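You operate a simulated robot arm through the tools that you are given. There is no shell and no other tool.

You are at the controls of a simulated robot arm. One attempt, no reset.

Task
Add the last bearing, soak the basket in the tank, let it drain.
Fine: the white basket; all three come up clean; basket back on the grate, tank lid shut. Set down upright: white basket. Where these are worked on the way, their far stop is far enough and under half their travel is too little: tank lid.

It is judged by the outcome, as a careful person would: the job done as asked, and still so three seconds after it is handed in. It fails if anything else is knocked over, pushed out of place, dropped, spilled or broken. A push-on lid holds only when it is set on centred and level and pressed home; a screw cap is set on level and turned clockwise until tight.

Robot
A 7-joint arm with a two-finger parallel gripper, fixed in place. Base frame: the origin is at the foot of the arm, x ahead of it, y to its left, z up; the work surface is at about z = 640. Lengths are in mm, angles in rad, forces in N, time in s.
With the tool pointing down near the work surface it reaches from about 440 to 920 mm from the base axis. Its first joint turns from -2.496 to 2.496 rad. Payload 3 kg.
The tool frame sits at the grasp point between the pads (the TCP): z along the fingers, y along the line on which they close. The tips reach 30 mm beyond it. Largest opening 94 mm; finger width 28, thickness 10; the body of the gripper, 50 by 96 mm, starts 55 mm behind the TCP.
Orientation is that of the tool frame in the base frame, as a unit quaternion [x, y, z, w]. With the fingers straight down and closing along the base's y, the tool's x points along the base's -x, its y along +y and its z along -z.

Tools
- The arm moves only by the tool jog_arm. Its argument "increments" is a list of rows, each an object of numbers (a shift or turn left out is 0, a gripper value left out holds the last): "dx", "dy", "dz": the shift along the tool's x, y, z in cm; "ax", "ay", "az": the turn, a rotation vector about the tool's x, y, z in rad; "jaw": the finger opening in cm, from 0 to 9.4. In form: [{"dx": .., "dy": .., "dz": .., "ax": .., "ay": .., "az": .., "jaw": ..}, ...]. A call has 1 to 20 rows; each row is the pose to reach, as a shift and turn from the pose commanded when the call began, along the tool's axes at that moment. Rows are played at 5 a second. More than 50 mm and 0.15 rad between two rows, or a gripper value outside its range, and nothing of the call is played. Where a pose cannot be reached the arm comes as near as it can. A force on the tool above 90 N (or 10 N above the force at the start of the call, whichever is more), or a blocked arm, ends the call early, and 0.2 s more pass. Each finger travels about 72 mm/s and halts on what it meets, pressing with about 22 N; the grip force reading is that of the motor and also rises with nothing between the fingers. The clock runs only during rows and for 0.2 s after the last one: add rows that repeat a pose to give the fingers time. The reply holds the time, the measured pose of the TCP, the force on the tool along the base axes, the opening and the grip force, in the units named above and with some noise, with the torque about the TCP (base axes, N m) and any sound that the robot's microphone picked up.
- Cameras (640 x 400 px; columns grow to the right, rows downward): "scene" is fixed at [400.8, -499.4, 1595.2]; the picture's right is [0.97, -0.25, 0.00], its down [-0.18, -0.67, -0.72] and it looks along [0.18, 0.70, -0.69] (base axes); focal length 239 px, centre (320, 200). "wrist" rides on the gripper at [76, 14, -103] in the tool frame; the picture's right is [-0.18, 0.98, 0.00], its down [-0.75, -0.14, -0.64] and it looks along [-0.63, -0.12, 0.77] (tool axes); focal length 243 px, centre (320, 200). There is no depth. A picture from a camera that has moved, and an enlarged one, comes with that camera's place and axes in the base frame and with its lens.
- snapshot(camera): a new picture of that camera. The clock stands still meanwhile.
- enlarge(camera, box): a new picture of the part [left, top, right, bottom] of that camera's present view, enlarged. The clock stands still meanwhile.
- job_done(): hands the job in; it is judged then, once.

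Places have to be worked out from the pictures, the camera data and where the tool is seen. Open the gripper and draw the arm clear of the work before you hand the job in, unless the task says otherwise.

The tools are called after "Call:" by a JSON object that holds its "name" and its "arguments". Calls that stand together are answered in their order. jog_arm: Moves the arm, as the interface text tells. Its arguments: {"type":"object","properties":{"increments":{"type":"array"}},"required":["increments"]} The other tools are called the same way: snapshot (camera) takes a picture; enlarge (camera, box) takes an enlarged picture of a part of a camera's view; job_done () hands the job in.

At the start:

```text
t: 0.0
ee_pos: [424.1, 147.8, 1368.4]
ee_rot: [0.001, 1.0, 0.0, 0.0]
force: [-0.4, -0.5, 0.2]
moment: [0.0, 0.02, 0.03]
width: 93.9
finger_force: 0.1
```

scene: 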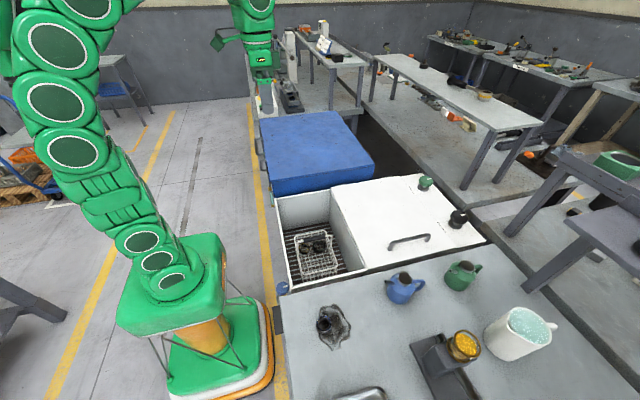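
wrist: 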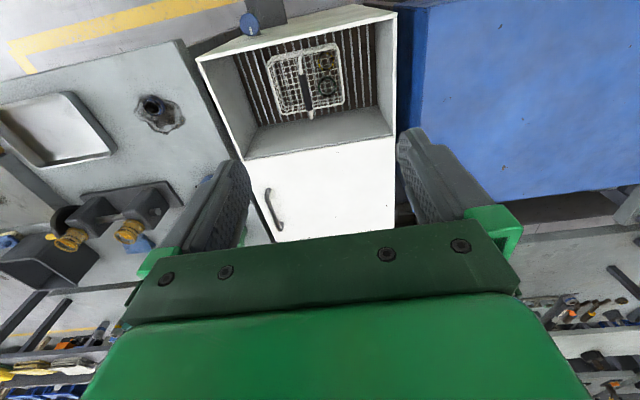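

I start by enlarging the scene view around the tank and the bearing to understand the layout.

Call:
{"name": "enlarge", "arguments": {"camera": "scene", "box": [260, 170, 500, 320]}}

Call:
{"name": "enlarge", "arguments": {"camera": "scene", "box": [270, 250, 590, 400]}}

Call:
{"name": "enlarge", "arguments": {"camera": "wrist", "box": [190, 0, 430, 150]}}

Call:
{"name": "enlarge", "arguments": {"camera": "wrist", "box": [0, 60, 240, 260]}}

```text
2.67 times, centred on (380, 245) of scene
camera zoom: at [400.8, -499.4, 1595.2], right [0.97, -0.25, 0.0], down [-0.18, -0.67, -0.72], along [0.18, 0.7, -0.69], focal length 638 px, centre (160, 80)
```

zoom: 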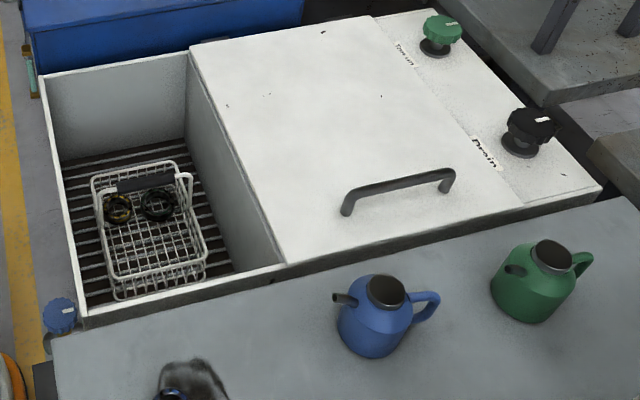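

```text
2.00 times, centred on (430, 325) of scene
camera zoom: at [400.8, -499.4, 1595.2], right [0.97, -0.25, 0.0], down [-0.18, -0.67, -0.72], along [0.18, 0.7, -0.69], focal length 478 px, centre (100, -50)
```

zoom: 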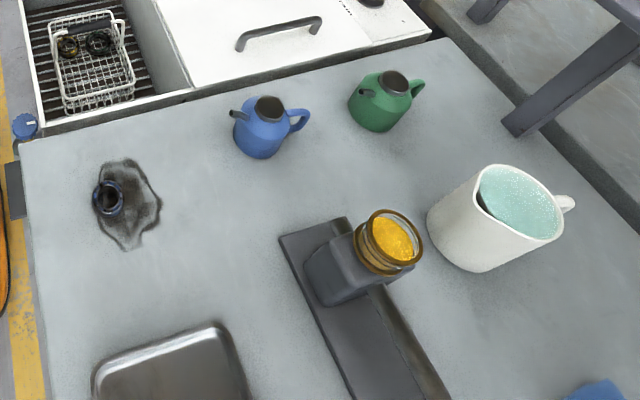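

```text
2.67 times, centred on (310, 75) of wrist
camera zoom: at [348.9, 162.2, 1470.0], right [0.18, 0.98, 0.0], down [0.75, -0.14, 0.64], along [0.63, -0.12, -0.77], focal length 647 px, centre (347, 533)
```

zoom: 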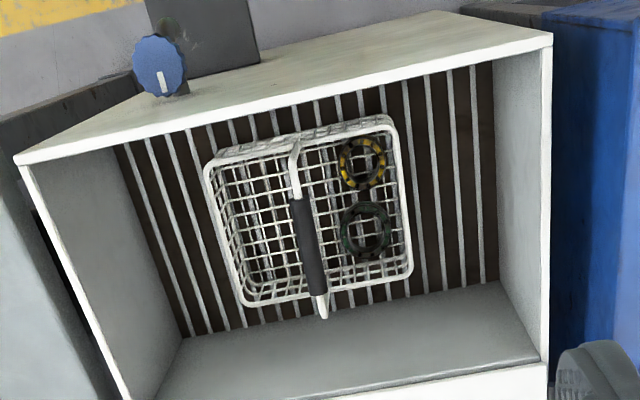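

```text
2.00 times, centred on (120, 160) of wrist
camera zoom: at [348.9, 162.2, 1470.0], right [0.18, 0.98, 0.0], down [0.75, -0.14, 0.64], along [0.63, -0.12, -0.77], focal length 485 px, centre (720, 280)
```

zoom: 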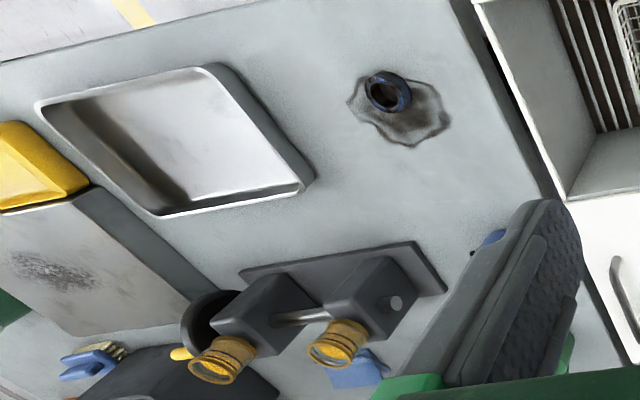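

The bearing lies on the bench, the basket on a grate in the open bay, and the lidded part is probably the tank. I enlarge the labels and lid edges to find how the lid moves.

Call:
{"name": "enlarge", "arguments": {"camera": "scene", "box": [390, 165, 490, 245]}}

Call:
{"name": "enlarge", "arguments": {"camera": "scene", "box": [320, 170, 420, 235]}}

Call:
{"name": "enlarge", "arguments": {"camera": "scene", "box": [270, 220, 370, 300]}}

Call:
{"name": "enlarge", "arguments": {"camera": "wrist", "box": [220, 100, 420, 250]}}

Call:
{"name": "enlarge", "arguments": {"camera": "scene", "box": [300, 290, 360, 350]}}

```text
5.00 times, centred on (440, 205) of scene
camera zoom: at [400.8, -499.4, 1595.2], right [0.97, -0.25, 0.0], down [-0.18, -0.67, -0.72], along [0.18, 0.7, -0.69], focal length 1196 px, centre (-280, 175)
```

zoom: 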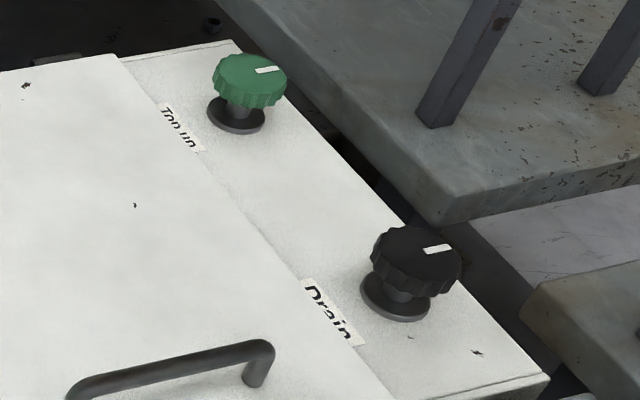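

```text
6.15 times, centred on (370, 202) of scene
camera zoom: at [400.8, -499.4, 1595.2], right [0.97, -0.25, 0.0], down [-0.18, -0.67, -0.72], along [0.18, 0.7, -0.69], focal length 1472 px, centre (12, 185)
```

zoom: 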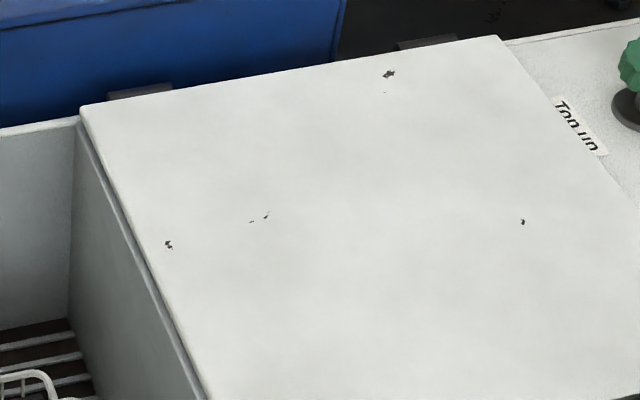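

```text
5.00 times, centred on (320, 260) of scene
camera zoom: at [400.8, -499.4, 1595.2], right [0.97, -0.25, 0.0], down [-0.18, -0.67, -0.72], along [0.18, 0.7, -0.69], focal length 1196 px, centre (320, -100)
```

zoom: 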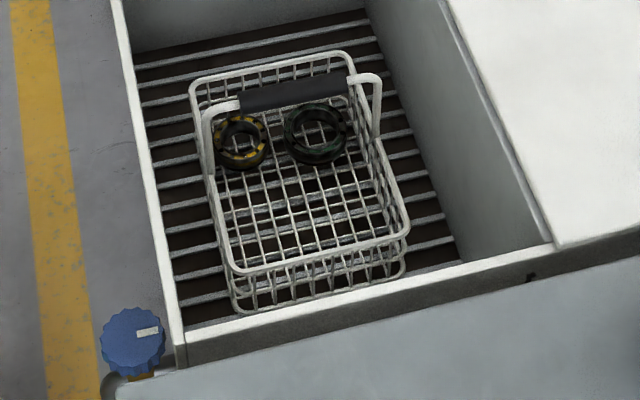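

```text
2.67 times, centred on (320, 175) of wrist
camera zoom: at [348.9, 162.2, 1470.0], right [0.18, 0.98, 0.0], down [0.75, -0.14, 0.64], along [0.63, -0.12, -0.77], focal length 647 px, centre (320, 267)
```

zoom: 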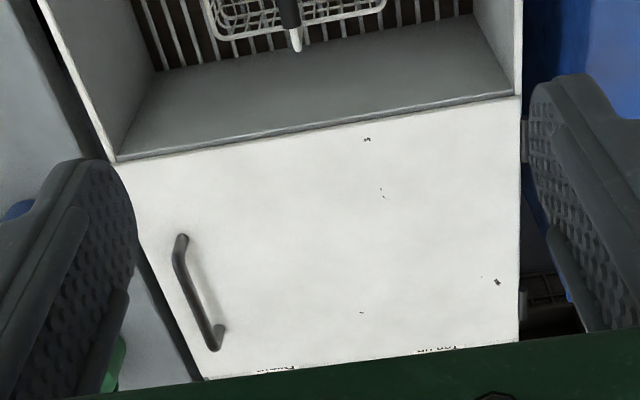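

```text
6.67 times, centred on (330, 320) of scene
camera zoom: at [400.8, -499.4, 1595.2], right [0.97, -0.25, 0.0], down [-0.18, -0.67, -0.72], along [0.18, 0.7, -0.69], focal length 1594 px, centre (253, -600)
```

zoom: 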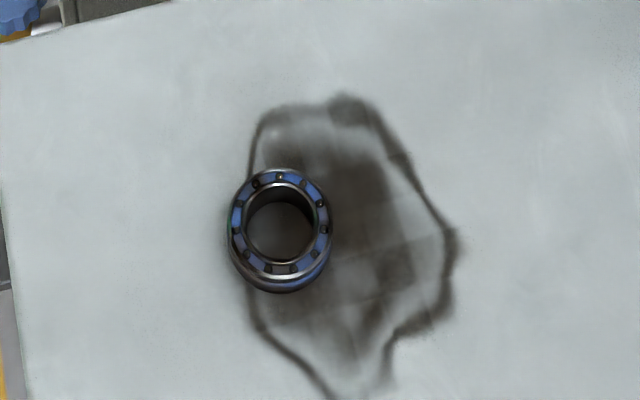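

The lid is hinged along its far (+y) edge, and the handle is on the near side. By triangulation the bearing is at about (470,-309,817), so I move the tool about 200 mm above it for a closer look.

Call:
{"name": "jog_arm", "arguments": {"increments": [{"dx": -0.4, "dy": -3.8, "dz": 2.9}, {"dx": -0.8, "dy": -7.6, "dz": 5.8}, {"dx": -1.2, "dy": -11.4, "dz": 8.7}, {"dx": -1.6, "dy": -15.2, "dz": 11.6}, {"dx": -2.0, "dy": -19.0, "dz": 14.5}, {"dx": -2.4, "dy": -22.8, "dz": 17.4}, {"dx": -2.8, "dy": -26.6, "dz": 20.3}, {"dx": -3.2, "dy": -30.4, "dz": 23.2}, {"dx": -3.6, "dy": -34.2, "dz": 26.1}, {"dx": -4.0, "dy": -38.0, "dz": 29.0}, {"dx": -4.4, "dy": -41.8, "dz": 31.9}, {"dx": -4.6, "dy": -45.7, "dz": 34.8}, {"dx": -4.6, "dy": -45.7, "dz": 34.8}]}}

Call:
{"name": "snapshot", "arguments": {"camera": "wrist"}}

Call:
{"name": "snapshot", "arguments": {"camera": "scene"}}

```text
t: 2.8
ee_pos: [469.9, -308.6, 1020.8]
ee_rot: [-0.001, 1.0, 0.0, 0.0]
force: [0.8, 0.3, 0.4]
moment: [0.0, 0.01, 0.01]
width: 94.0
finger_force: 0.0
```

```text
taken
camera wrist: at [393.5, -293.7, 1121.7], right [0.18, 0.98, 0.0], down [0.75, -0.14, 0.64], along [0.63, -0.12, -0.77], focal length 243 px, centre (320, 200)
```

wrist: 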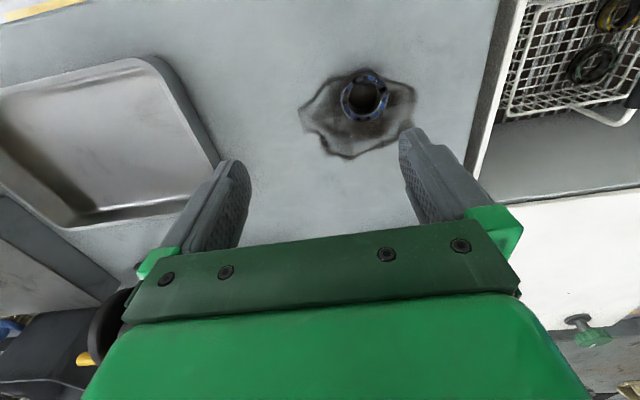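

```text
taken
```

scene: 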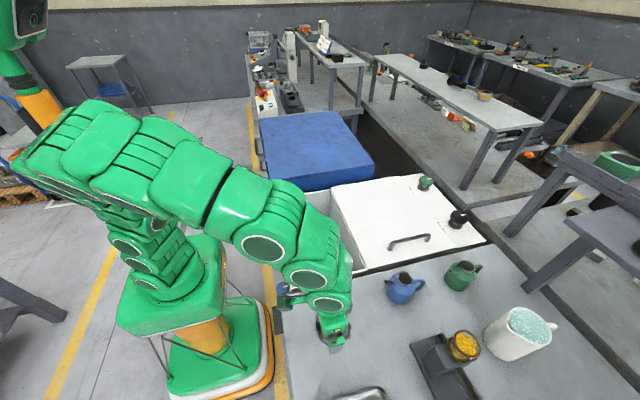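

Using the two wrist views, the bearing works out at about (475,-266,~875), with an outer diameter of about 44 mm. I centre over it, come lower and look again.

Call:
{"name": "jog_arm", "arguments": {"increments": [{"dx": -0.2, "dy": 2.0, "dz": 1.5}, {"dx": -0.5, "dy": 4.2, "dz": 4}, {"dx": -0.5, "dy": 4.2, "dz": 4}]}}

Call:
{"name": "snapshot", "arguments": {"camera": "wrist"}}

Call:
{"name": "enlarge", "arguments": {"camera": "scene", "box": [280, 270, 380, 350]}}

```text
t: 3.6
ee_pos: [475.5, -267.4, 979.4]
ee_rot: [0.0, 1.0, 0.0, 0.0]
force: [0.7, -0.2, -0.3]
moment: [0.02, 0.02, -0.01]
width: 93.8
finger_force: 0.1
```

```text
taken
camera wrist: at [399.7, -252.5, 1081.1], right [0.18, 0.98, 0.0], down [0.75, -0.14, 0.64], along [0.63, -0.12, -0.77], focal length 243 px, centre (320, 200)
```

wrist: 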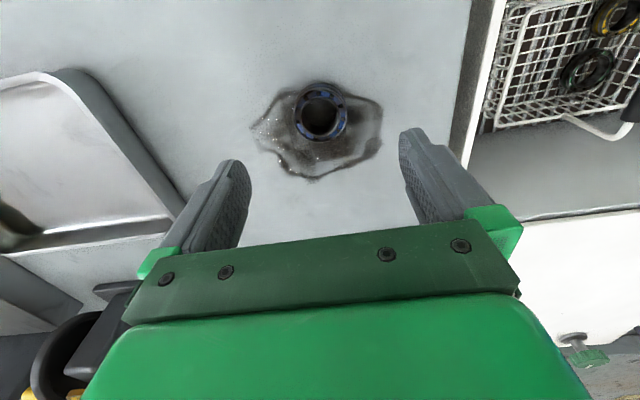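

```text
5.00 times, centred on (330, 310) of scene
camera zoom: at [400.8, -499.4, 1595.2], right [0.97, -0.25, 0.0], down [-0.18, -0.67, -0.72], along [0.18, 0.7, -0.69], focal length 1196 px, centre (270, -350)
```

zoom: 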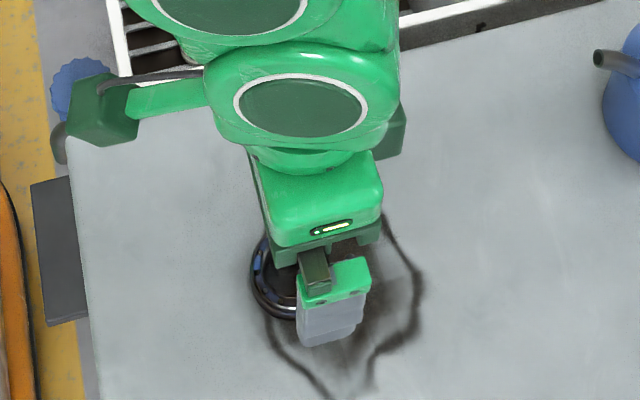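

The bearing top is at about (471,-265,877) and the bench is at about 860. I descend so the tips are just above the bench height, then check.

Call:
{"name": "jog_arm", "arguments": {"increments": [{"dx": 0.3, "dy": 0.2, "dz": 3}, {"dx": 0.4, "dy": 0.2, "dz": 5.5}, {"dx": 0.4, "dy": 0.2, "dz": 7.0}, {"dx": 0.4, "dy": 0.2, "dz": 7.0}]}}

Call:
{"name": "snapshot", "arguments": {"camera": "wrist"}}

Call:
{"name": "enlarge", "arguments": {"camera": "scene", "box": [290, 290, 370, 350]}}

```text
t: 4.6
ee_pos: [474.1, -264.8, 911.3]
ee_rot: [0.0, 1.0, 0.0, 0.0]
force: [0.0, 0.4, -0.8]
moment: [-0.01, 0.03, -0.02]
width: 94.0
finger_force: 0.0
```

```text
taken
camera wrist: at [397.4, -249.5, 1012.9], right [0.19, 0.98, 0.0], down [0.75, -0.14, 0.64], along [0.63, -0.12, -0.77], focal length 243 px, centre (320, 200)
```

wrist: 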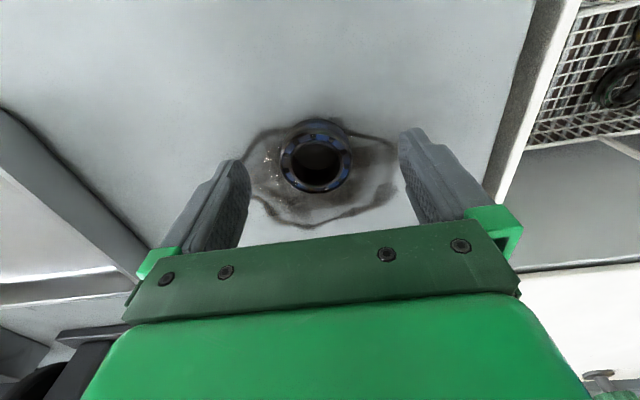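

```text
6.67 times, centred on (330, 320) of scene
camera zoom: at [400.8, -499.4, 1595.2], right [0.97, -0.25, 0.0], down [-0.18, -0.67, -0.72], along [0.18, 0.7, -0.69], focal length 1594 px, centre (253, -600)
```

zoom: 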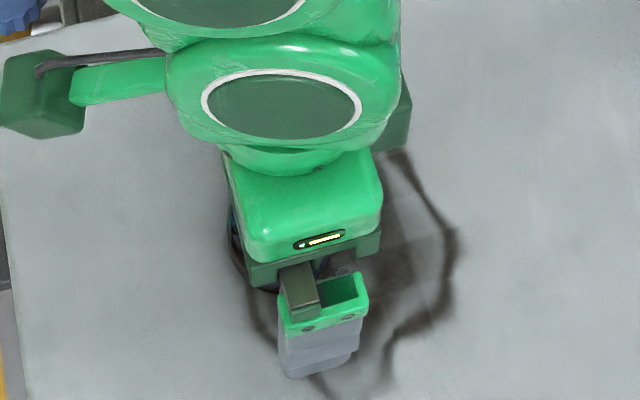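

The bearing top is near z≈886 and the bench near 866, with the bearing about centred between the pads. I lower 9 mm with a slight shift and close.

Call:
{"name": "jog_arm", "arguments": {"increments": [{"dx": -0.1, "dy": -0.2, "dz": 0.5}, {"dx": -0.2, "dy": -0.2, "dz": 0.9}, {"dx": -0.2, "dy": -0.2, "dz": 0.9, "jaw": 4}, {"dx": -0.2, "dy": -0.2, "dz": 0.9, "jaw": 3}, {"dx": -0.2, "dy": -0.2, "dz": 0.9, "jaw": 3}, {"dx": -0.2, "dy": -0.2, "dz": 0.9, "jaw": 3}]}}

Call:
{"name": "snapshot", "arguments": {"camera": "wrist"}}

```text
t: 6.0
ee_pos: [474.7, -265.2, 900.9]
ee_rot: [0.001, 1.0, 0.0, 0.0]
force: [-0.2, -1.6, 2.7]
moment: [-0.01, -0.04, -0.02]
width: 43.1
finger_force: 21.8
```

```text
taken
camera wrist: at [398.4, -251.1, 1002.7], right [0.18, 0.98, 0.0], down [0.75, -0.14, 0.64], along [0.63, -0.12, -0.77], focal length 243 px, centre (320, 200)
```

wrist: 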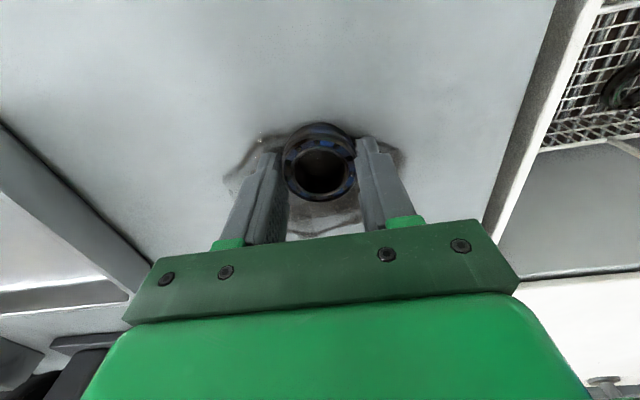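

The bearing is gripped at 43 mm. I lift it clear and move it over the open bay to look down at the basket.

Call:
{"name": "jog_arm", "arguments": {"increments": [{"dz": -3}, {"dz": -7}, {"dz": -11}, {"dz": -15}, {"dy": 3, "dx": -0.5, "dz": -18}, {"dy": 7.5, "dx": -1, "dz": -18}, {"dy": 12, "dx": -2, "dz": -18}, {"dy": 16.5, "dx": -3, "dz": -18}, {"dy": 21, "dx": -4, "dz": -18}, {"dy": 25.5, "dx": -5, "dz": -18}, {"dy": 30, "dx": -5, "dz": -18}, {"dy": 32.5, "dx": -5, "dz": -18}, {"dy": 32.5, "dx": -5, "dz": -18}]}}

Call:
{"name": "snapshot", "arguments": {"camera": "wrist"}}

Call:
{"name": "snapshot", "arguments": {"camera": "scene"}}

```text
t: 8.8
ee_pos: [525.3, 59.5, 1080.7]
ee_rot: [0.001, 1.0, 0.0, 0.0]
force: [-0.3, -0.5, -0.9]
moment: [-0.01, 0.0, 0.0]
width: 43.3
finger_force: 22.0
```

```text
taken
camera wrist: at [449.8, 73.9, 1182.5], right [0.19, 0.98, 0.0], down [0.75, -0.14, 0.64], along [0.63, -0.12, -0.77], focal length 243 px, centre (320, 200)
```

wrist: 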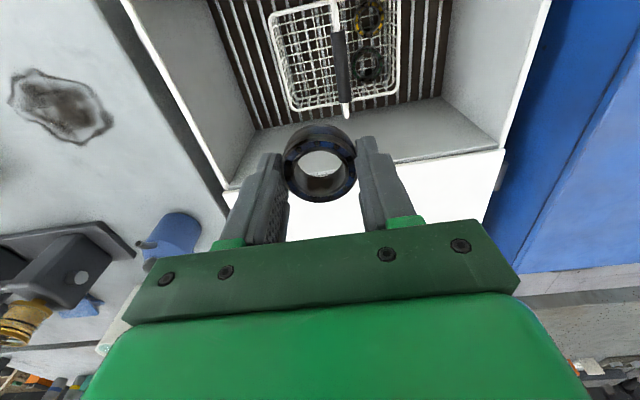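

```text
taken
```

scene: 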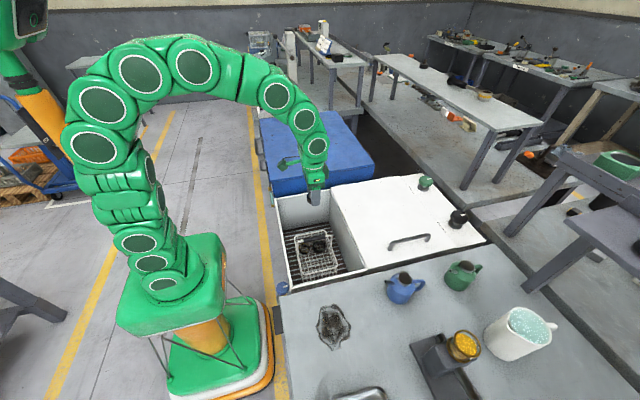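

The bearing is held over the bay. I enlarge the basket area in both views to triangulate the basket.

Call:
{"name": "enlarge", "arguments": {"camera": "wrist", "box": [210, 0, 450, 150]}}

Call:
{"name": "enlarge", "arguments": {"camera": "scene", "box": [270, 220, 370, 300]}}

```text
2.67 times, centred on (330, 75) of wrist
camera zoom: at [449.8, 73.9, 1182.5], right [0.19, 0.98, 0.0], down [0.75, -0.14, 0.64], along [0.63, -0.12, -0.77], focal length 647 px, centre (293, 533)
```

zoom: 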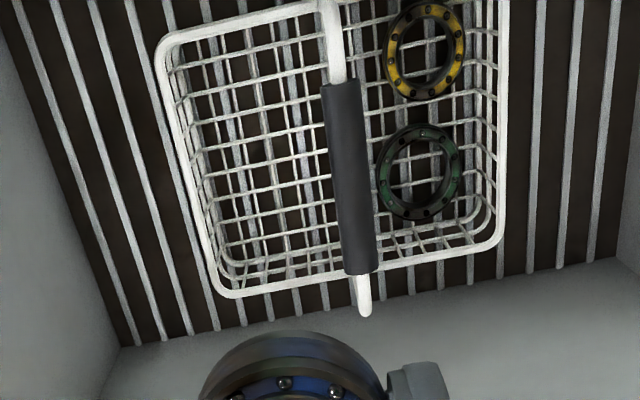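

```text
5.00 times, centred on (320, 260) of scene
camera zoom: at [400.8, -499.4, 1595.2], right [0.97, -0.25, 0.0], down [-0.18, -0.67, -0.72], along [0.18, 0.7, -0.69], focal length 1196 px, centre (320, -100)
```

zoom: 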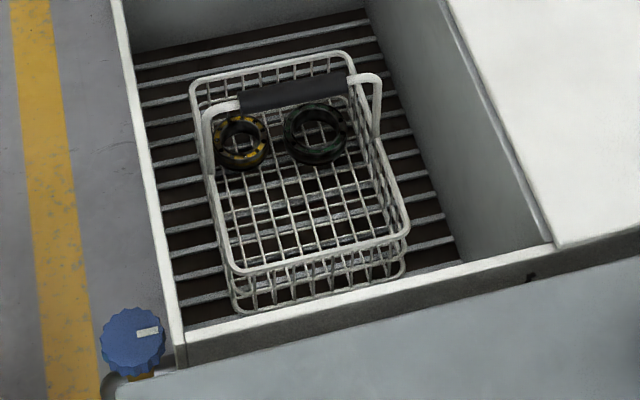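

I place the basket rim at x 456–604, y −8–191, z≈710. The bail grip is at (531,89,800) and the two bearings sit on its +y side. I turn the gripper −90° so it fits between the bail and the near wall, and centre over (530,37).

Call:
{"name": "jog_arm", "arguments": {"increments": [{"az": -0.14}, {"az": -0.28}, {"az": -0.42}, {"az": -0.56}, {"az": -0.7}, {"az": -0.84}, {"az": -0.98}, {"az": -1.12}, {"az": -1.26}, {"az": -1.4}, {"az": -1.5, "dy": -1.2, "dx": -0.3}, {"az": -1.571, "dy": -2.2, "dx": -0.5}, {"az": -1.571, "dy": -2.2, "dx": -0.5}]}}

Call:
{"name": "snapshot", "arguments": {"camera": "wrist"}}

Call:
{"name": "snapshot", "arguments": {"camera": "scene"}}

```text
t: 11.6
ee_pos: [528.8, 34.3, 1083.1]
ee_rot: [0.707, -0.707, 0.0, 0.0]
force: [1.2, 0.0, -0.9]
moment: [0.0, -0.01, -0.01]
width: 43.1
finger_force: 21.9
```

```text
taken
camera wrist: at [514.8, -41.3, 1185.0], right [-0.98, 0.18, 0.0], down [0.14, 0.75, 0.64], along [0.12, 0.63, -0.77], focal length 243 px, centre (320, 200)
```

wrist: 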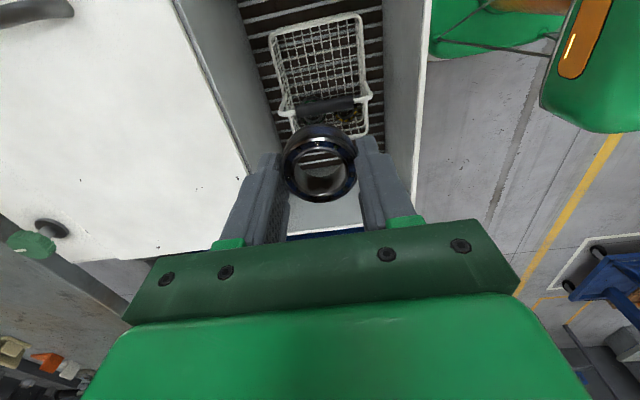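

```text
taken
```

scene: 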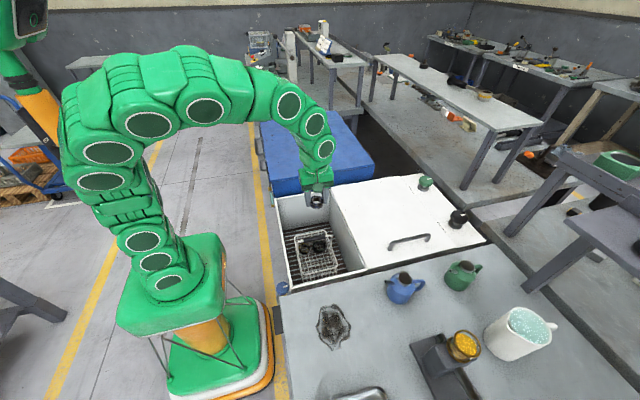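

The predicted basket corners match the picture within a few pixels. I descend to about z=765 and recheck the clearances.

Call:
{"name": "jog_arm", "arguments": {"increments": [{"dz": 4.5}, {"dz": 9}, {"dz": 13.5}, {"dz": 18}, {"dz": 22.5}, {"dz": 27}, {"dz": 30}, {"dz": 32}, {"dz": 32}]}}

Call:
{"name": "snapshot", "arguments": {"camera": "wrist"}}

Call:
{"name": "enlarge", "arguments": {"camera": "scene", "box": [260, 210, 380, 300]}}

```text
t: 13.6
ee_pos: [529.9, 37.4, 760.2]
ee_rot: [-0.707, 0.707, -0.001, 0.0]
force: [0.5, -0.3, -1.4]
moment: [0.0, -0.02, 0.01]
width: 43.2
finger_force: 21.9
```

```text
taken
camera wrist: at [515.3, -38.8, 861.8], right [-0.98, 0.18, 0.0], down [0.14, 0.75, 0.64], along [0.12, 0.63, -0.77], focal length 243 px, centre (320, 200)
```

wrist: 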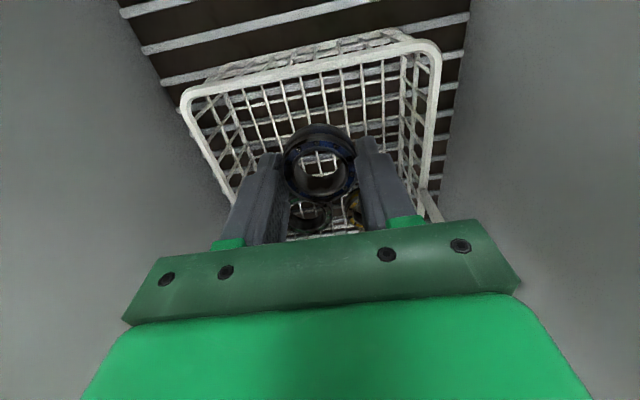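

```text
4.44 times, centred on (320, 255) of scene
camera zoom: at [400.8, -499.4, 1595.2], right [0.97, -0.25, 0.0], down [-0.18, -0.67, -0.72], along [0.18, 0.7, -0.69], focal length 1063 px, centre (320, -44)
```

zoom: 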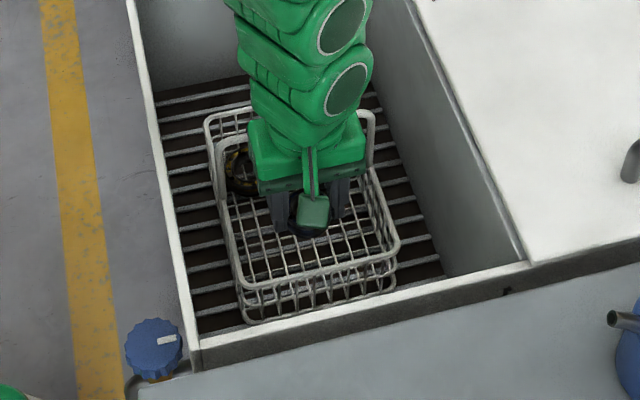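

Clearances look fine. I shift 8 mm toward the near wall to keep the wrist off the bail and descend more, watching forces.

Call:
{"name": "jog_arm", "arguments": {"increments": [{"dx": 0.8}, {"dx": 0.8, "dz": 2}, {"dx": 0.8, "dz": 4}, {"dx": 0.8, "dz": 4}]}}

Call:
{"name": "snapshot", "arguments": {"camera": "wrist"}}

Call:
{"name": "enlarge", "arguments": {"camera": "scene", "box": [280, 220, 360, 280]}}

```text
t: 14.6
ee_pos: [530.2, 28.6, 720.8]
ee_rot: [-0.706, 0.708, -0.001, 0.0]
force: [-0.3, -0.2, -0.9]
moment: [-0.02, -0.01, 0.02]
width: 43.5
finger_force: 22.3
```

```text
taken
camera wrist: at [515.8, -47.0, 822.9], right [-0.98, 0.19, 0.0], down [0.14, 0.75, 0.64], along [0.12, 0.63, -0.77], focal length 243 px, centre (320, 200)
```

wrist: 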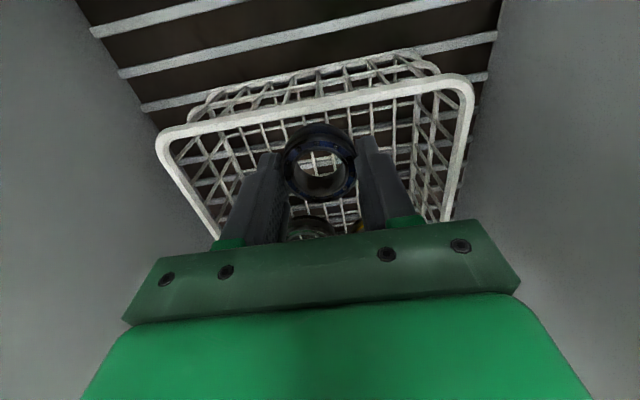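

```text
6.67 times, centred on (320, 250) of scene
camera zoom: at [400.8, -499.4, 1595.2], right [0.97, -0.25, 0.0], down [-0.18, -0.67, -0.72], along [0.18, 0.7, -0.69], focal length 1594 px, centre (320, -133)
```

zoom: 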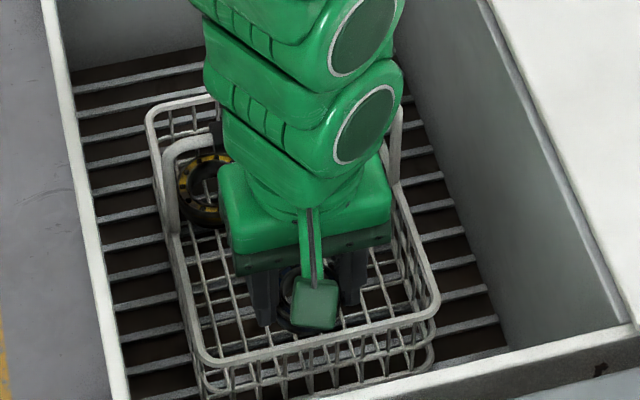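

No contact so far. I continue down in small steps, watching for floor contact.

Call:
{"name": "jog_arm", "arguments": {"increments": [{"dz": 1}, {"dz": 2}, {"dz": 2.5}, {"dz": 2.5}]}}

Call:
{"name": "enlarge", "arguments": {"camera": "scene", "box": [280, 220, 360, 280]}}

Call:
{"name": "snapshot", "arguments": {"camera": "wrist"}}

```text
t: 15.6
ee_pos: [529.4, 28.2, 696.9]
ee_rot: [-0.707, 0.707, 0.0, 0.0]
force: [-0.8, -1.0, -0.5]
moment: [-0.01, 0.02, 0.05]
width: 43.2
finger_force: 21.6
```

```text
6.67 times, centred on (320, 250) of scene
camera zoom: at [400.8, -499.4, 1595.2], right [0.97, -0.25, 0.0], down [-0.18, -0.67, -0.72], along [0.18, 0.7, -0.69], focal length 1594 px, centre (320, -133)
```

zoom: 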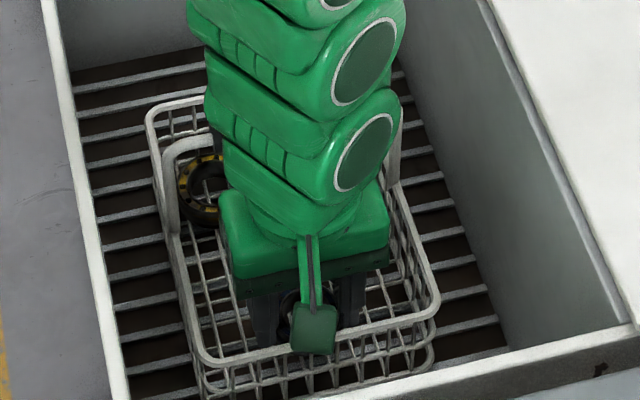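

```text
taken
camera wrist: at [515.0, -48.1, 799.1], right [-0.98, 0.18, 0.0], down [0.14, 0.75, 0.64], along [0.12, 0.63, -0.77], focal length 243 px, centre (320, 200)
```

wrist: 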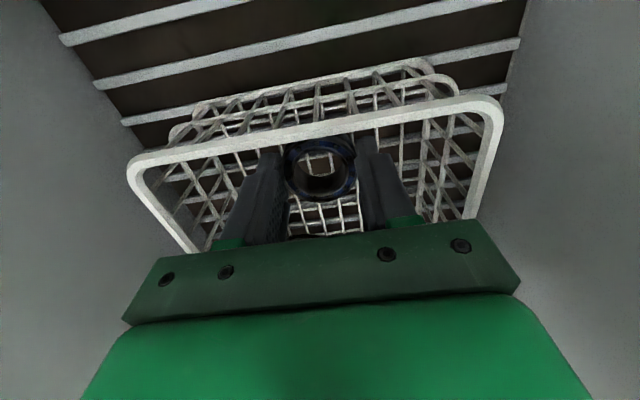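

Still free. I step down another 10 mm.

Call:
{"name": "jog_arm", "arguments": {"increments": [{"dz": 0.5}, {"dz": 1.0}, {"dz": 1.0}]}}

```text
t: 16.4
ee_pos: [529.5, 27.0, 686.7]
ee_rot: [-0.707, 0.708, -0.001, 0.0]
force: [-1.1, -0.7, -1.7]
moment: [-0.02, -0.01, 0.0]
width: 43.4
finger_force: 22.0
```

Call:
{"name": "jog_arm", "arguments": {"increments": [{"dz": 0.3}, {"dz": 0.6}, {"dz": 0.6}]}}

Call:
{"name": "snapshot", "arguments": {"camera": "wrist"}}

```text
t: 17.2
ee_pos: [527.6, 26.3, 681.0]
ee_rot: [0.707, -0.707, 0.0, -0.001]
force: [0.0, 0.0, -1.5]
moment: [0.03, 0.02, -0.04]
width: 43.1
finger_force: 22.1
```

```text
taken
camera wrist: at [514.4, -48.6, 782.0], right [-0.98, 0.18, 0.0], down [0.14, 0.75, 0.64], along [0.12, 0.63, -0.77], focal length 243 px, centre (320, 200)
```

wrist: 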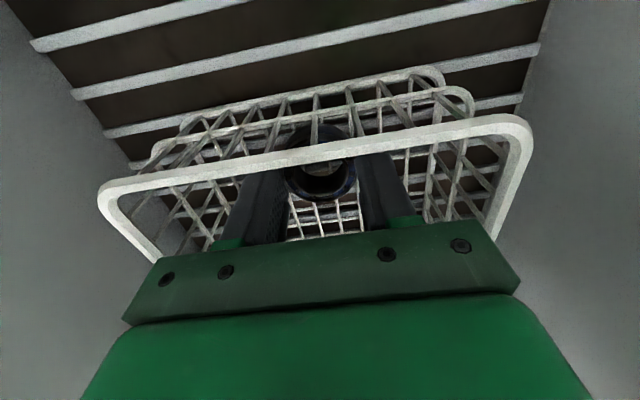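

No contact yet; I continue in 3 mm steps.

Call:
{"name": "jog_arm", "arguments": {"increments": [{"dz": 0.3}, {"dz": 0.3}, {"dz": 0.3}]}}

Call:
{"name": "jog_arm", "arguments": {"increments": [{"dz": 0.3}, {"dz": 0.3}, {"dz": 0.3}]}}

```text
t: 18.0
ee_pos: [528.6, 28.5, 677.2]
ee_rot: [-0.707, 0.708, 0.001, 0.001]
force: [0.9, -2.1, 10.6]
moment: [0.11, 0.04, -0.04]
width: 43.1
finger_force: 21.6
```

```text
t: 18.5
ee_pos: [528.4, 28.1, 677.2]
ee_rot: [-0.707, 0.707, -0.001, -0.001]
force: [-9.0, 1.2, 38.9]
moment: [0.17, 0.63, 0.08]
width: 43.6
finger_force: 21.9
stopped in row 2: the force on the tool passed its limit at 96 N (the readings are from after the stop); the commanded pose is now the measured one
```

The bearing touches the basket floor at TCP z≈677, as predicted. I relieve 1 mm, open the fingers gently, then lift straight up.

Call:
{"name": "jog_arm", "arguments": {"increments": [{"dz": -0.1}, {"dz": -0.1, "jaw": 5.0}, {"dz": -0.1, "jaw": 6.0}, {"dz": -0.1, "jaw": 6.0}, {"dz": -0.1, "jaw": 6.0}]}}

Call:
{"name": "snapshot", "arguments": {"camera": "wrist"}}

```text
t: 19.7
ee_pos: [529.9, 26.9, 676.6]
ee_rot: [-0.707, 0.707, 0.0, 0.001]
force: [5.6, 0.7, 9.8]
moment: [0.08, 0.12, -0.06]
width: 56.8
finger_force: 0.0
```

```text
taken
camera wrist: at [515.7, -48.0, 778.7], right [-0.98, 0.18, 0.0], down [0.14, 0.75, 0.64], along [0.12, 0.63, -0.77], focal length 243 px, centre (320, 200)
```

wrist: 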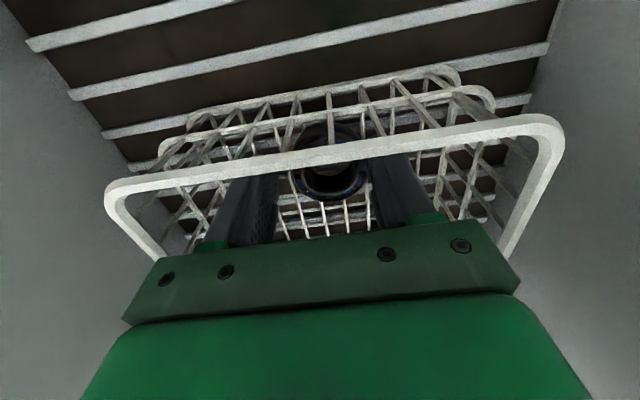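

The bearing is released. I lift straight up slowly and check it stays.

Call:
{"name": "jog_arm", "arguments": {"increments": [{"dz": -0.5}, {"dz": -1.5}, {"dz": -3.5}, {"dz": -6}, {"dz": -6}]}}

Call:
{"name": "snapshot", "arguments": {"camera": "wrist"}}

Call:
{"name": "enlarge", "arguments": {"camera": "scene", "box": [280, 220, 360, 280]}}

```text
t: 20.9
ee_pos: [529.2, 27.6, 738.3]
ee_rot: [-0.707, 0.707, -0.001, 0.0]
force: [0.5, -1.0, 0.4]
moment: [-0.01, 0.0, 0.0]
width: 59.8
finger_force: 0.0
```

```text
taken
camera wrist: at [515.1, -48.5, 840.9], right [-0.98, 0.18, 0.0], down [0.14, 0.75, 0.64], along [0.12, 0.63, -0.77], focal length 243 px, centre (320, 200)
```

wrist: 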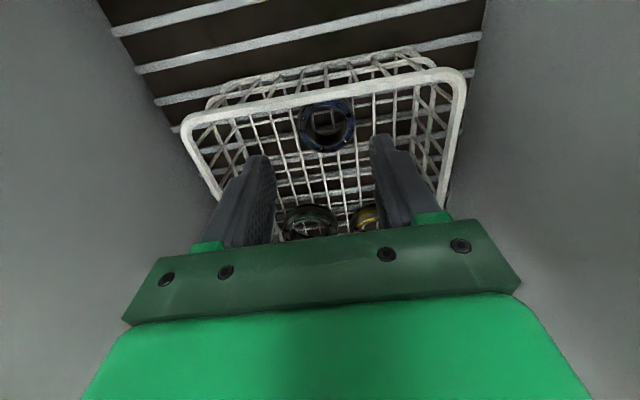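

```text
6.67 times, centred on (320, 250) of scene
camera zoom: at [400.8, -499.4, 1595.2], right [0.97, -0.25, 0.0], down [-0.18, -0.67, -0.72], along [0.18, 0.7, -0.69], focal length 1594 px, centre (320, -133)
```

zoom: 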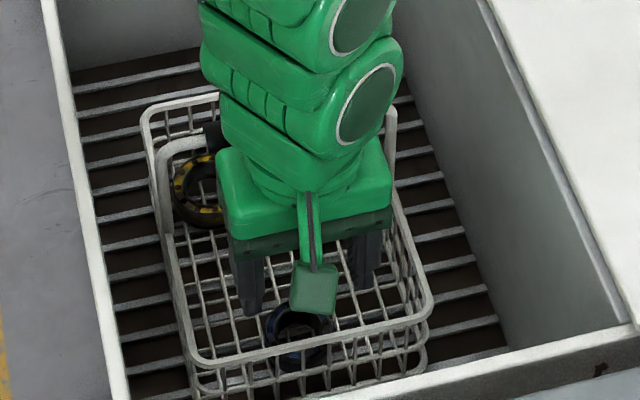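

The bearing stays put and the fingers are clear. I lift out, turn the gripper back and move over the lid handle, near (790,−74), to examine it.

Call:
{"name": "jog_arm", "arguments": {"increments": [{"dz": -4.8}, {"dz": -9.6}, {"dz": -14.4}, {"dz": -19.2}, {"dz": -24}, {"dz": -28.8}, {"dz": -32}, {"dz": -32, "az": 0.14, "dy": -2.2, "dx": 0.9}, {"dz": -32, "az": 0.28, "dy": -4.4, "dx": 1.8}, {"dz": -32, "az": 0.42, "dy": -6.6, "dx": 2.7}, {"dz": -32, "az": 0.56, "dy": -8.8, "dx": 3.6}, {"dz": -32, "az": 0.7, "dy": -11, "dx": 4.5}, {"dz": -32, "az": 0.84, "dy": -13.2, "dx": 5.4}, {"dz": -32, "az": 0.98, "dy": -15.4, "dx": 6.3}, {"dz": -32, "az": 1.12, "dy": -17.6, "dx": 7.2}, {"dz": -32, "az": 1.26, "dy": -19.8, "dx": 8.1}, {"dz": -32, "az": 1.4, "dy": -22, "dx": 9}, {"dz": -32, "az": 1.5, "dy": -24.2, "dx": 9.9}, {"dz": -32, "az": 1.571, "dy": -26, "dx": 10.2, "jaw": 5}, {"dz": -32, "az": 1.571, "dy": -26, "dx": 10.2, "jaw": 5}]}}

Call:
{"name": "snapshot", "arguments": {"camera": "wrist"}}

Call:
{"name": "snapshot", "arguments": {"camera": "scene"}}

```text
t: 25.1
ee_pos: [788.2, -74.9, 1058.9]
ee_rot: [0.001, 1.0, 0.0, 0.0]
force: [-0.8, -0.7, 0.2]
moment: [0.02, 0.02, -0.03]
width: 49.8
finger_force: 0.3
```

```text
taken
camera wrist: at [712.1, -61.0, 1160.1], right [0.19, 0.98, 0.0], down [0.75, -0.14, 0.64], along [0.63, -0.12, -0.77], focal length 243 px, centre (320, 200)
```

wrist: 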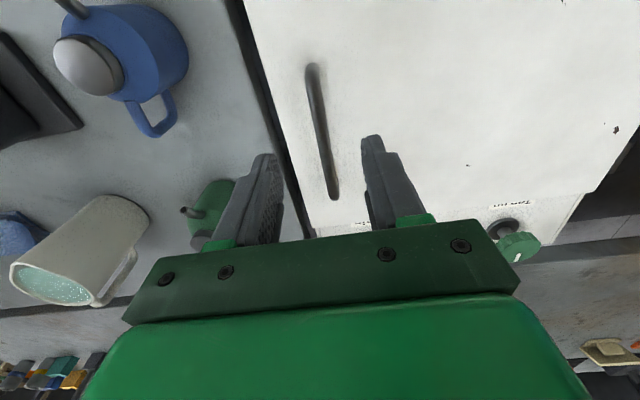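

```text
taken
```

scene: 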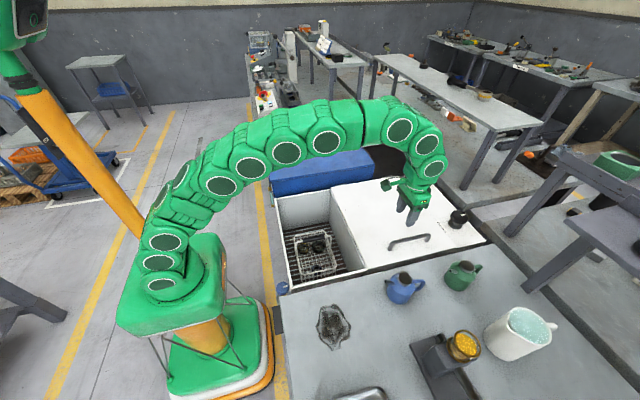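

I enlarge the handle in both views to triangulate it.

Call:
{"name": "enlarge", "arguments": {"camera": "wrist", "box": [250, 40, 410, 220]}}

Call:
{"name": "enlarge", "arguments": {"camera": "scene", "box": [360, 200, 460, 280]}}

```text
2.22 times, centred on (330, 130) of wrist
camera zoom: at [712.1, -61.0, 1160.1], right [0.19, 0.98, 0.0], down [0.75, -0.14, 0.64], along [0.63, -0.12, -0.77], focal length 539 px, centre (298, 356)
```

zoom: 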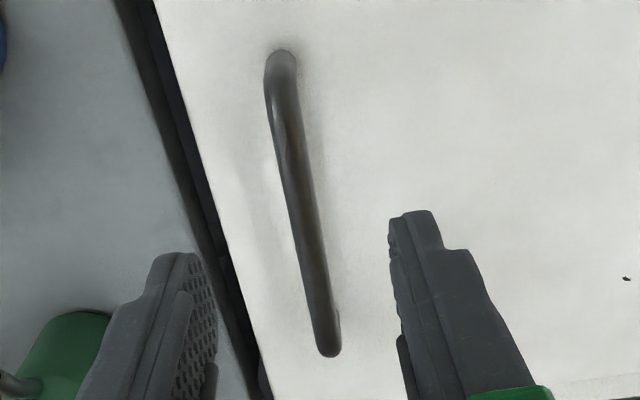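

```text
5.00 times, centred on (410, 240) of scene
camera zoom: at [400.8, -499.4, 1595.2], right [0.97, -0.25, 0.0], down [-0.18, -0.67, -0.72], along [0.18, 0.7, -0.69], focal length 1196 px, centre (-130, 0)
```

zoom: 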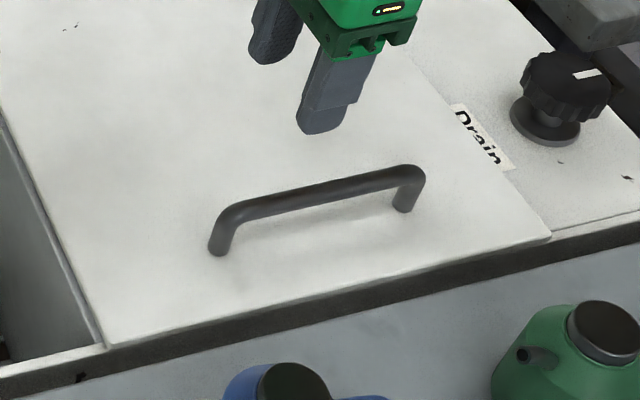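

From the triangulation, the bar is at y≈−80, z≈914, x 770–905, with the lid top at about 869. The hinge is near y≈312, z≈862, so the bar ends near (795,397,1250) when the lid is fully open. I test in free air whether the arm reaches that far and high.

Call:
{"name": "jog_arm", "arguments": {"increments": [{"dy": 4.4, "dz": -1.9}, {"dy": 8.8, "dz": -3.8}, {"dy": 13.2, "dz": -5.7}, {"dy": 17.6, "dz": -7.6}, {"dy": 22, "dz": -9.5}, {"dy": 26.4, "dz": -11.4}, {"dy": 30.8, "dz": -13.3}, {"dy": 35.2, "dz": -15.2}, {"dy": 39.6, "dz": -17.1}, {"dy": 44, "dz": -19}, {"dy": 47, "dz": -20.5}, {"dy": 47, "dz": -20.5}]}}

Call:
{"name": "snapshot", "arguments": {"camera": "scene"}}

Call:
{"name": "snapshot", "arguments": {"camera": "wrist"}}

```text
t: 27.7
ee_pos: [694.9, 376.2, 1168.7]
ee_rot: [0.001, 1.0, -0.001, 0.001]
force: [-0.9, 0.4, 0.0]
moment: [0.0, -0.01, -0.02]
width: 50.3
finger_force: 0.1
out of reach, approached as far as the arm can: row 6, 7, 8, 9, 10, 11, 12
```

```text
taken
```

scene: 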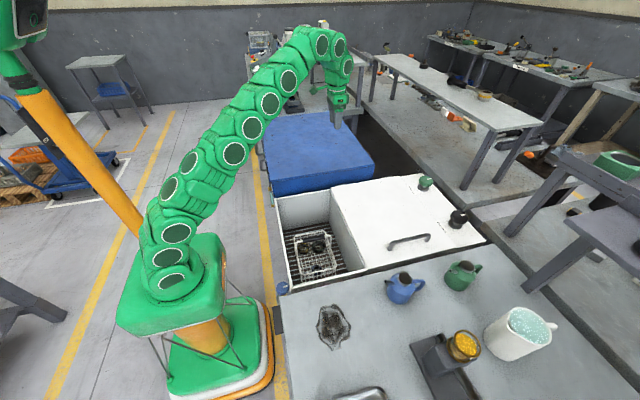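

```text
taken
camera wrist: at [618.7, 389.7, 1270.3], right [0.19, 0.98, 0.0], down [0.75, -0.14, 0.64], along [0.63, -0.12, -0.77], focal length 243 px, centre (320, 200)
```

wrist: 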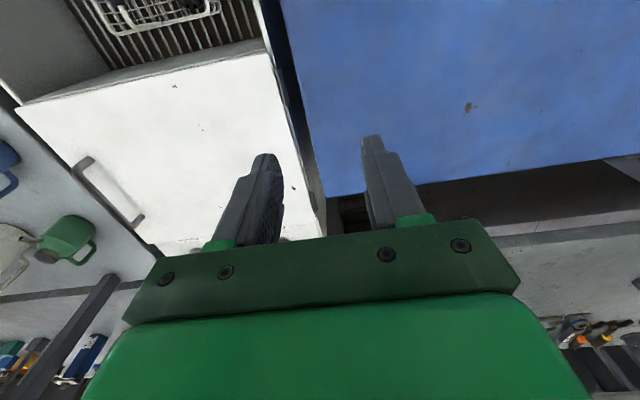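

Tool-down reaches only about r≈790 at this height. I test the same place with the fingers pitched outward by up to 0.8 rad, which still lets them straddle the bar.

Call:
{"name": "jog_arm", "arguments": {"increments": [{"ay": -0.13}, {"ay": -0.26}, {"ay": -0.39}, {"ay": -0.52}, {"ay": -0.65}, {"ay": -0.8}, {"ay": -0.8}, {"ay": -0.8}]}}

Call:
{"name": "snapshot", "arguments": {"camera": "scene"}}

```text
t: 29.5
ee_pos: [697.2, 378.8, 1176.0]
ee_rot: [0.0, 0.92, 0.0, 0.391]
force: [-0.1, 0.2, -0.6]
moment: [0.03, 0.01, 0.0]
width: 50.0
finger_force: 0.1
```

```text
taken
```

scene: 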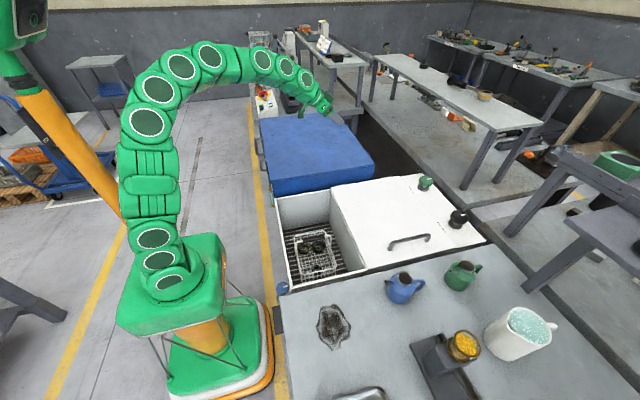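

With the pitch the arm has slack, and the reachable pose became the commanded one. I now extend to about (795,399,1260).

Call:
{"name": "jog_arm", "arguments": {"increments": [{"dx": -4.3, "dy": 0.7, "dz": 0.4}, {"dx": -8.6, "dy": 1.4, "dz": 0.8}, {"dx": -12.9, "dy": 2.0, "dz": 1.1}, {"dx": -12.9, "dy": 2.0, "dz": 1.1}]}}

```text
t: 30.5
ee_pos: [793.5, 399.0, 1263.4]
ee_rot: [0.0, 0.921, 0.0, 0.39]
force: [-0.4, 0.4, -0.1]
moment: [0.02, 0.01, 0.03]
width: 49.8
finger_force: 0.0
```

Reachable. I also test adding a roll about base −x of 0.7 rad, following the lid, at this place.

Call:
{"name": "jog_arm", "arguments": {"increments": [{"ax": 0.0973, "az": -0.1007}, {"ax": 0.1946, "az": -0.2014}, {"ax": 0.292, "az": -0.302}, {"ax": 0.389, "az": -0.4027}, {"ax": 0.4865, "az": -0.503}, {"ax": 0.4865, "az": -0.503}]}}

Call:
{"name": "snapshot", "arguments": {"camera": "scene"}}

```text
t: 31.9
ee_pos: [795.5, 399.8, 1262.7]
ee_rot: [-0.133, 0.865, -0.316, 0.367]
force: [-0.2, 0.6, -0.1]
moment: [0.0, 0.0, 0.02]
width: 50.0
finger_force: 0.1
```

```text
taken
```

scene: 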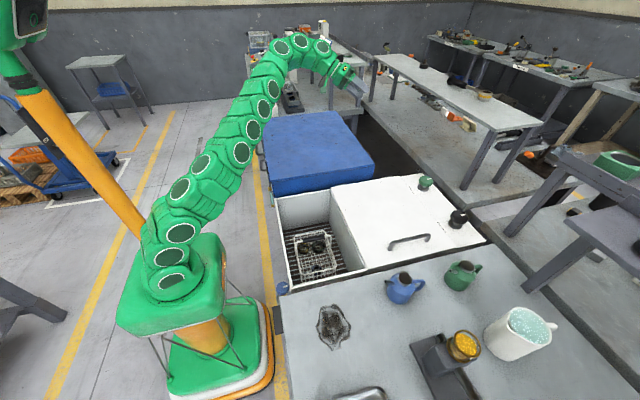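

Also reachable. I undo the roll and then go above the handle with the fingers pitched outward.

Call:
{"name": "jog_arm", "arguments": {"increments": [{"ax": -0.0973, "az": 0.1007}, {"ax": -0.1946, "az": 0.2014}, {"ax": -0.292, "az": 0.302}, {"ax": -0.389, "az": 0.4027}, {"ax": -0.4865, "az": 0.503}, {"ax": -0.4865, "az": 0.503}]}}

Call:
{"name": "jog_arm", "arguments": {"increments": [{"dx": 1.5, "dy": -4.0, "dz": 1.5}, {"dx": 3, "dy": -8, "dz": 3}, {"dx": 4.5, "dy": -12, "dz": 4.5}, {"dx": 6, "dy": -16, "dz": 6}, {"dx": 7.5, "dy": -20, "dz": 7.5}, {"dx": 9, "dy": -24, "dz": 9}, {"dx": 10.5, "dy": -28, "dz": 10.5}, {"dx": 12, "dy": -32, "dz": 12}, {"dx": 13.5, "dy": -36, "dz": 13.5}, {"dx": 15, "dy": -40, "dz": 15}, {"dx": 16.5, "dy": -44, "dz": 16.5}, {"dx": 17.84, "dy": -48, "dz": 17.94}, {"dx": 17.84, "dy": -48, "dz": 17.94}]}}

Call:
{"name": "snapshot", "arguments": {"camera": "wrist"}}

Call:
{"name": "snapshot", "arguments": {"camera": "scene"}}

```text
t: 33.3
ee_pos: [795.7, 399.9, 1263.2]
ee_rot: [0.002, 0.921, 0.0, 0.39]
force: [0.1, 0.7, 0.1]
moment: [0.01, -0.01, -0.02]
width: 50.1
finger_force: 0.1
```

```text
t: 36.1
ee_pos: [797.4, -77.0, 1010.6]
ee_rot: [0.0, 0.921, -0.001, 0.39]
force: [-0.4, 0.1, 0.3]
moment: [-0.03, -0.02, 0.03]
width: 50.2
finger_force: 0.1
```

```text
taken
camera wrist: at [671.3, -62.3, 1025.4], right [0.13, 0.98, 0.13], down [0.06, -0.14, 0.99], along [0.99, -0.12, -0.08], focal length 243 px, centre (320, 200)
```

wrist: 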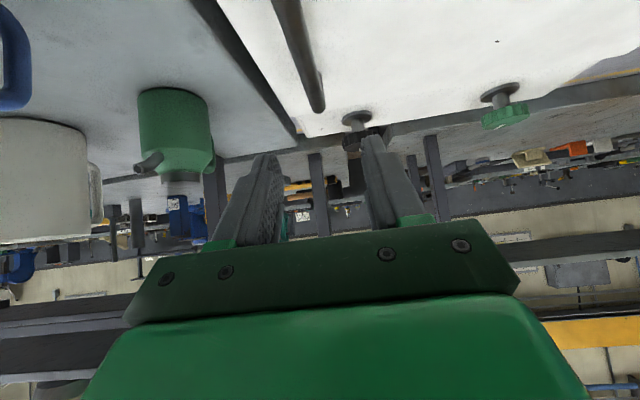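

```text
taken
```

scene: 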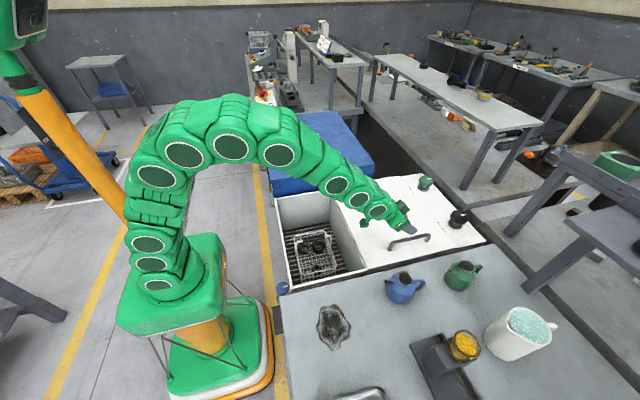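

The bar shows at y≈−81, z≈914. I descend vertically to put the TCP on the bar at x≈800 (z≈918), still open, and check.

Call:
{"name": "jog_arm", "arguments": {"increments": [{"dx": 2.2, "dy": -0.4, "dz": 2.2}, {"dx": 4.4, "dy": -0.4, "dz": 4.4}, {"dx": 5.8, "dy": -0.4, "dz": 5.9}, {"dx": 6.48, "dy": -0.4, "dz": 6.54}, {"dx": 6.48, "dy": -0.4, "dz": 6.54}]}}

Call:
{"name": "snapshot", "arguments": {"camera": "wrist"}}

Call:
{"name": "enlarge", "arguments": {"camera": "scene", "box": [360, 200, 460, 280]}}

```text
t: 37.3
ee_pos: [800.8, -83.8, 918.1]
ee_rot: [0.0, 0.921, 0.0, 0.39]
force: [0.0, 1.0, -0.9]
moment: [0.0, 0.02, -0.03]
width: 49.9
finger_force: 0.1
```

```text
taken
camera wrist: at [675.0, -68.7, 933.3], right [0.13, 0.98, 0.13], down [0.06, -0.14, 0.99], along [0.99, -0.12, -0.08], focal length 243 px, centre (320, 200)
```

wrist: 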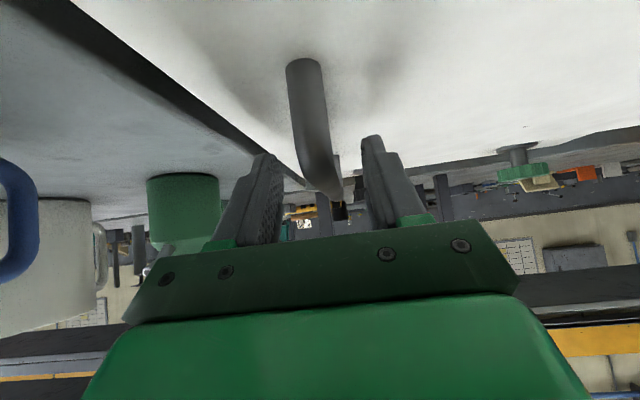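

```text
5.00 times, centred on (410, 240) of scene
camera zoom: at [400.8, -499.4, 1595.2], right [0.97, -0.25, 0.0], down [-0.18, -0.67, -0.72], along [0.18, 0.7, -0.69], focal length 1196 px, centre (-130, 0)
```

zoom: 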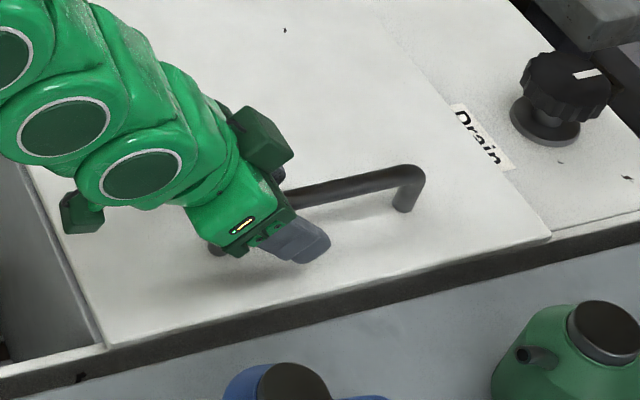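

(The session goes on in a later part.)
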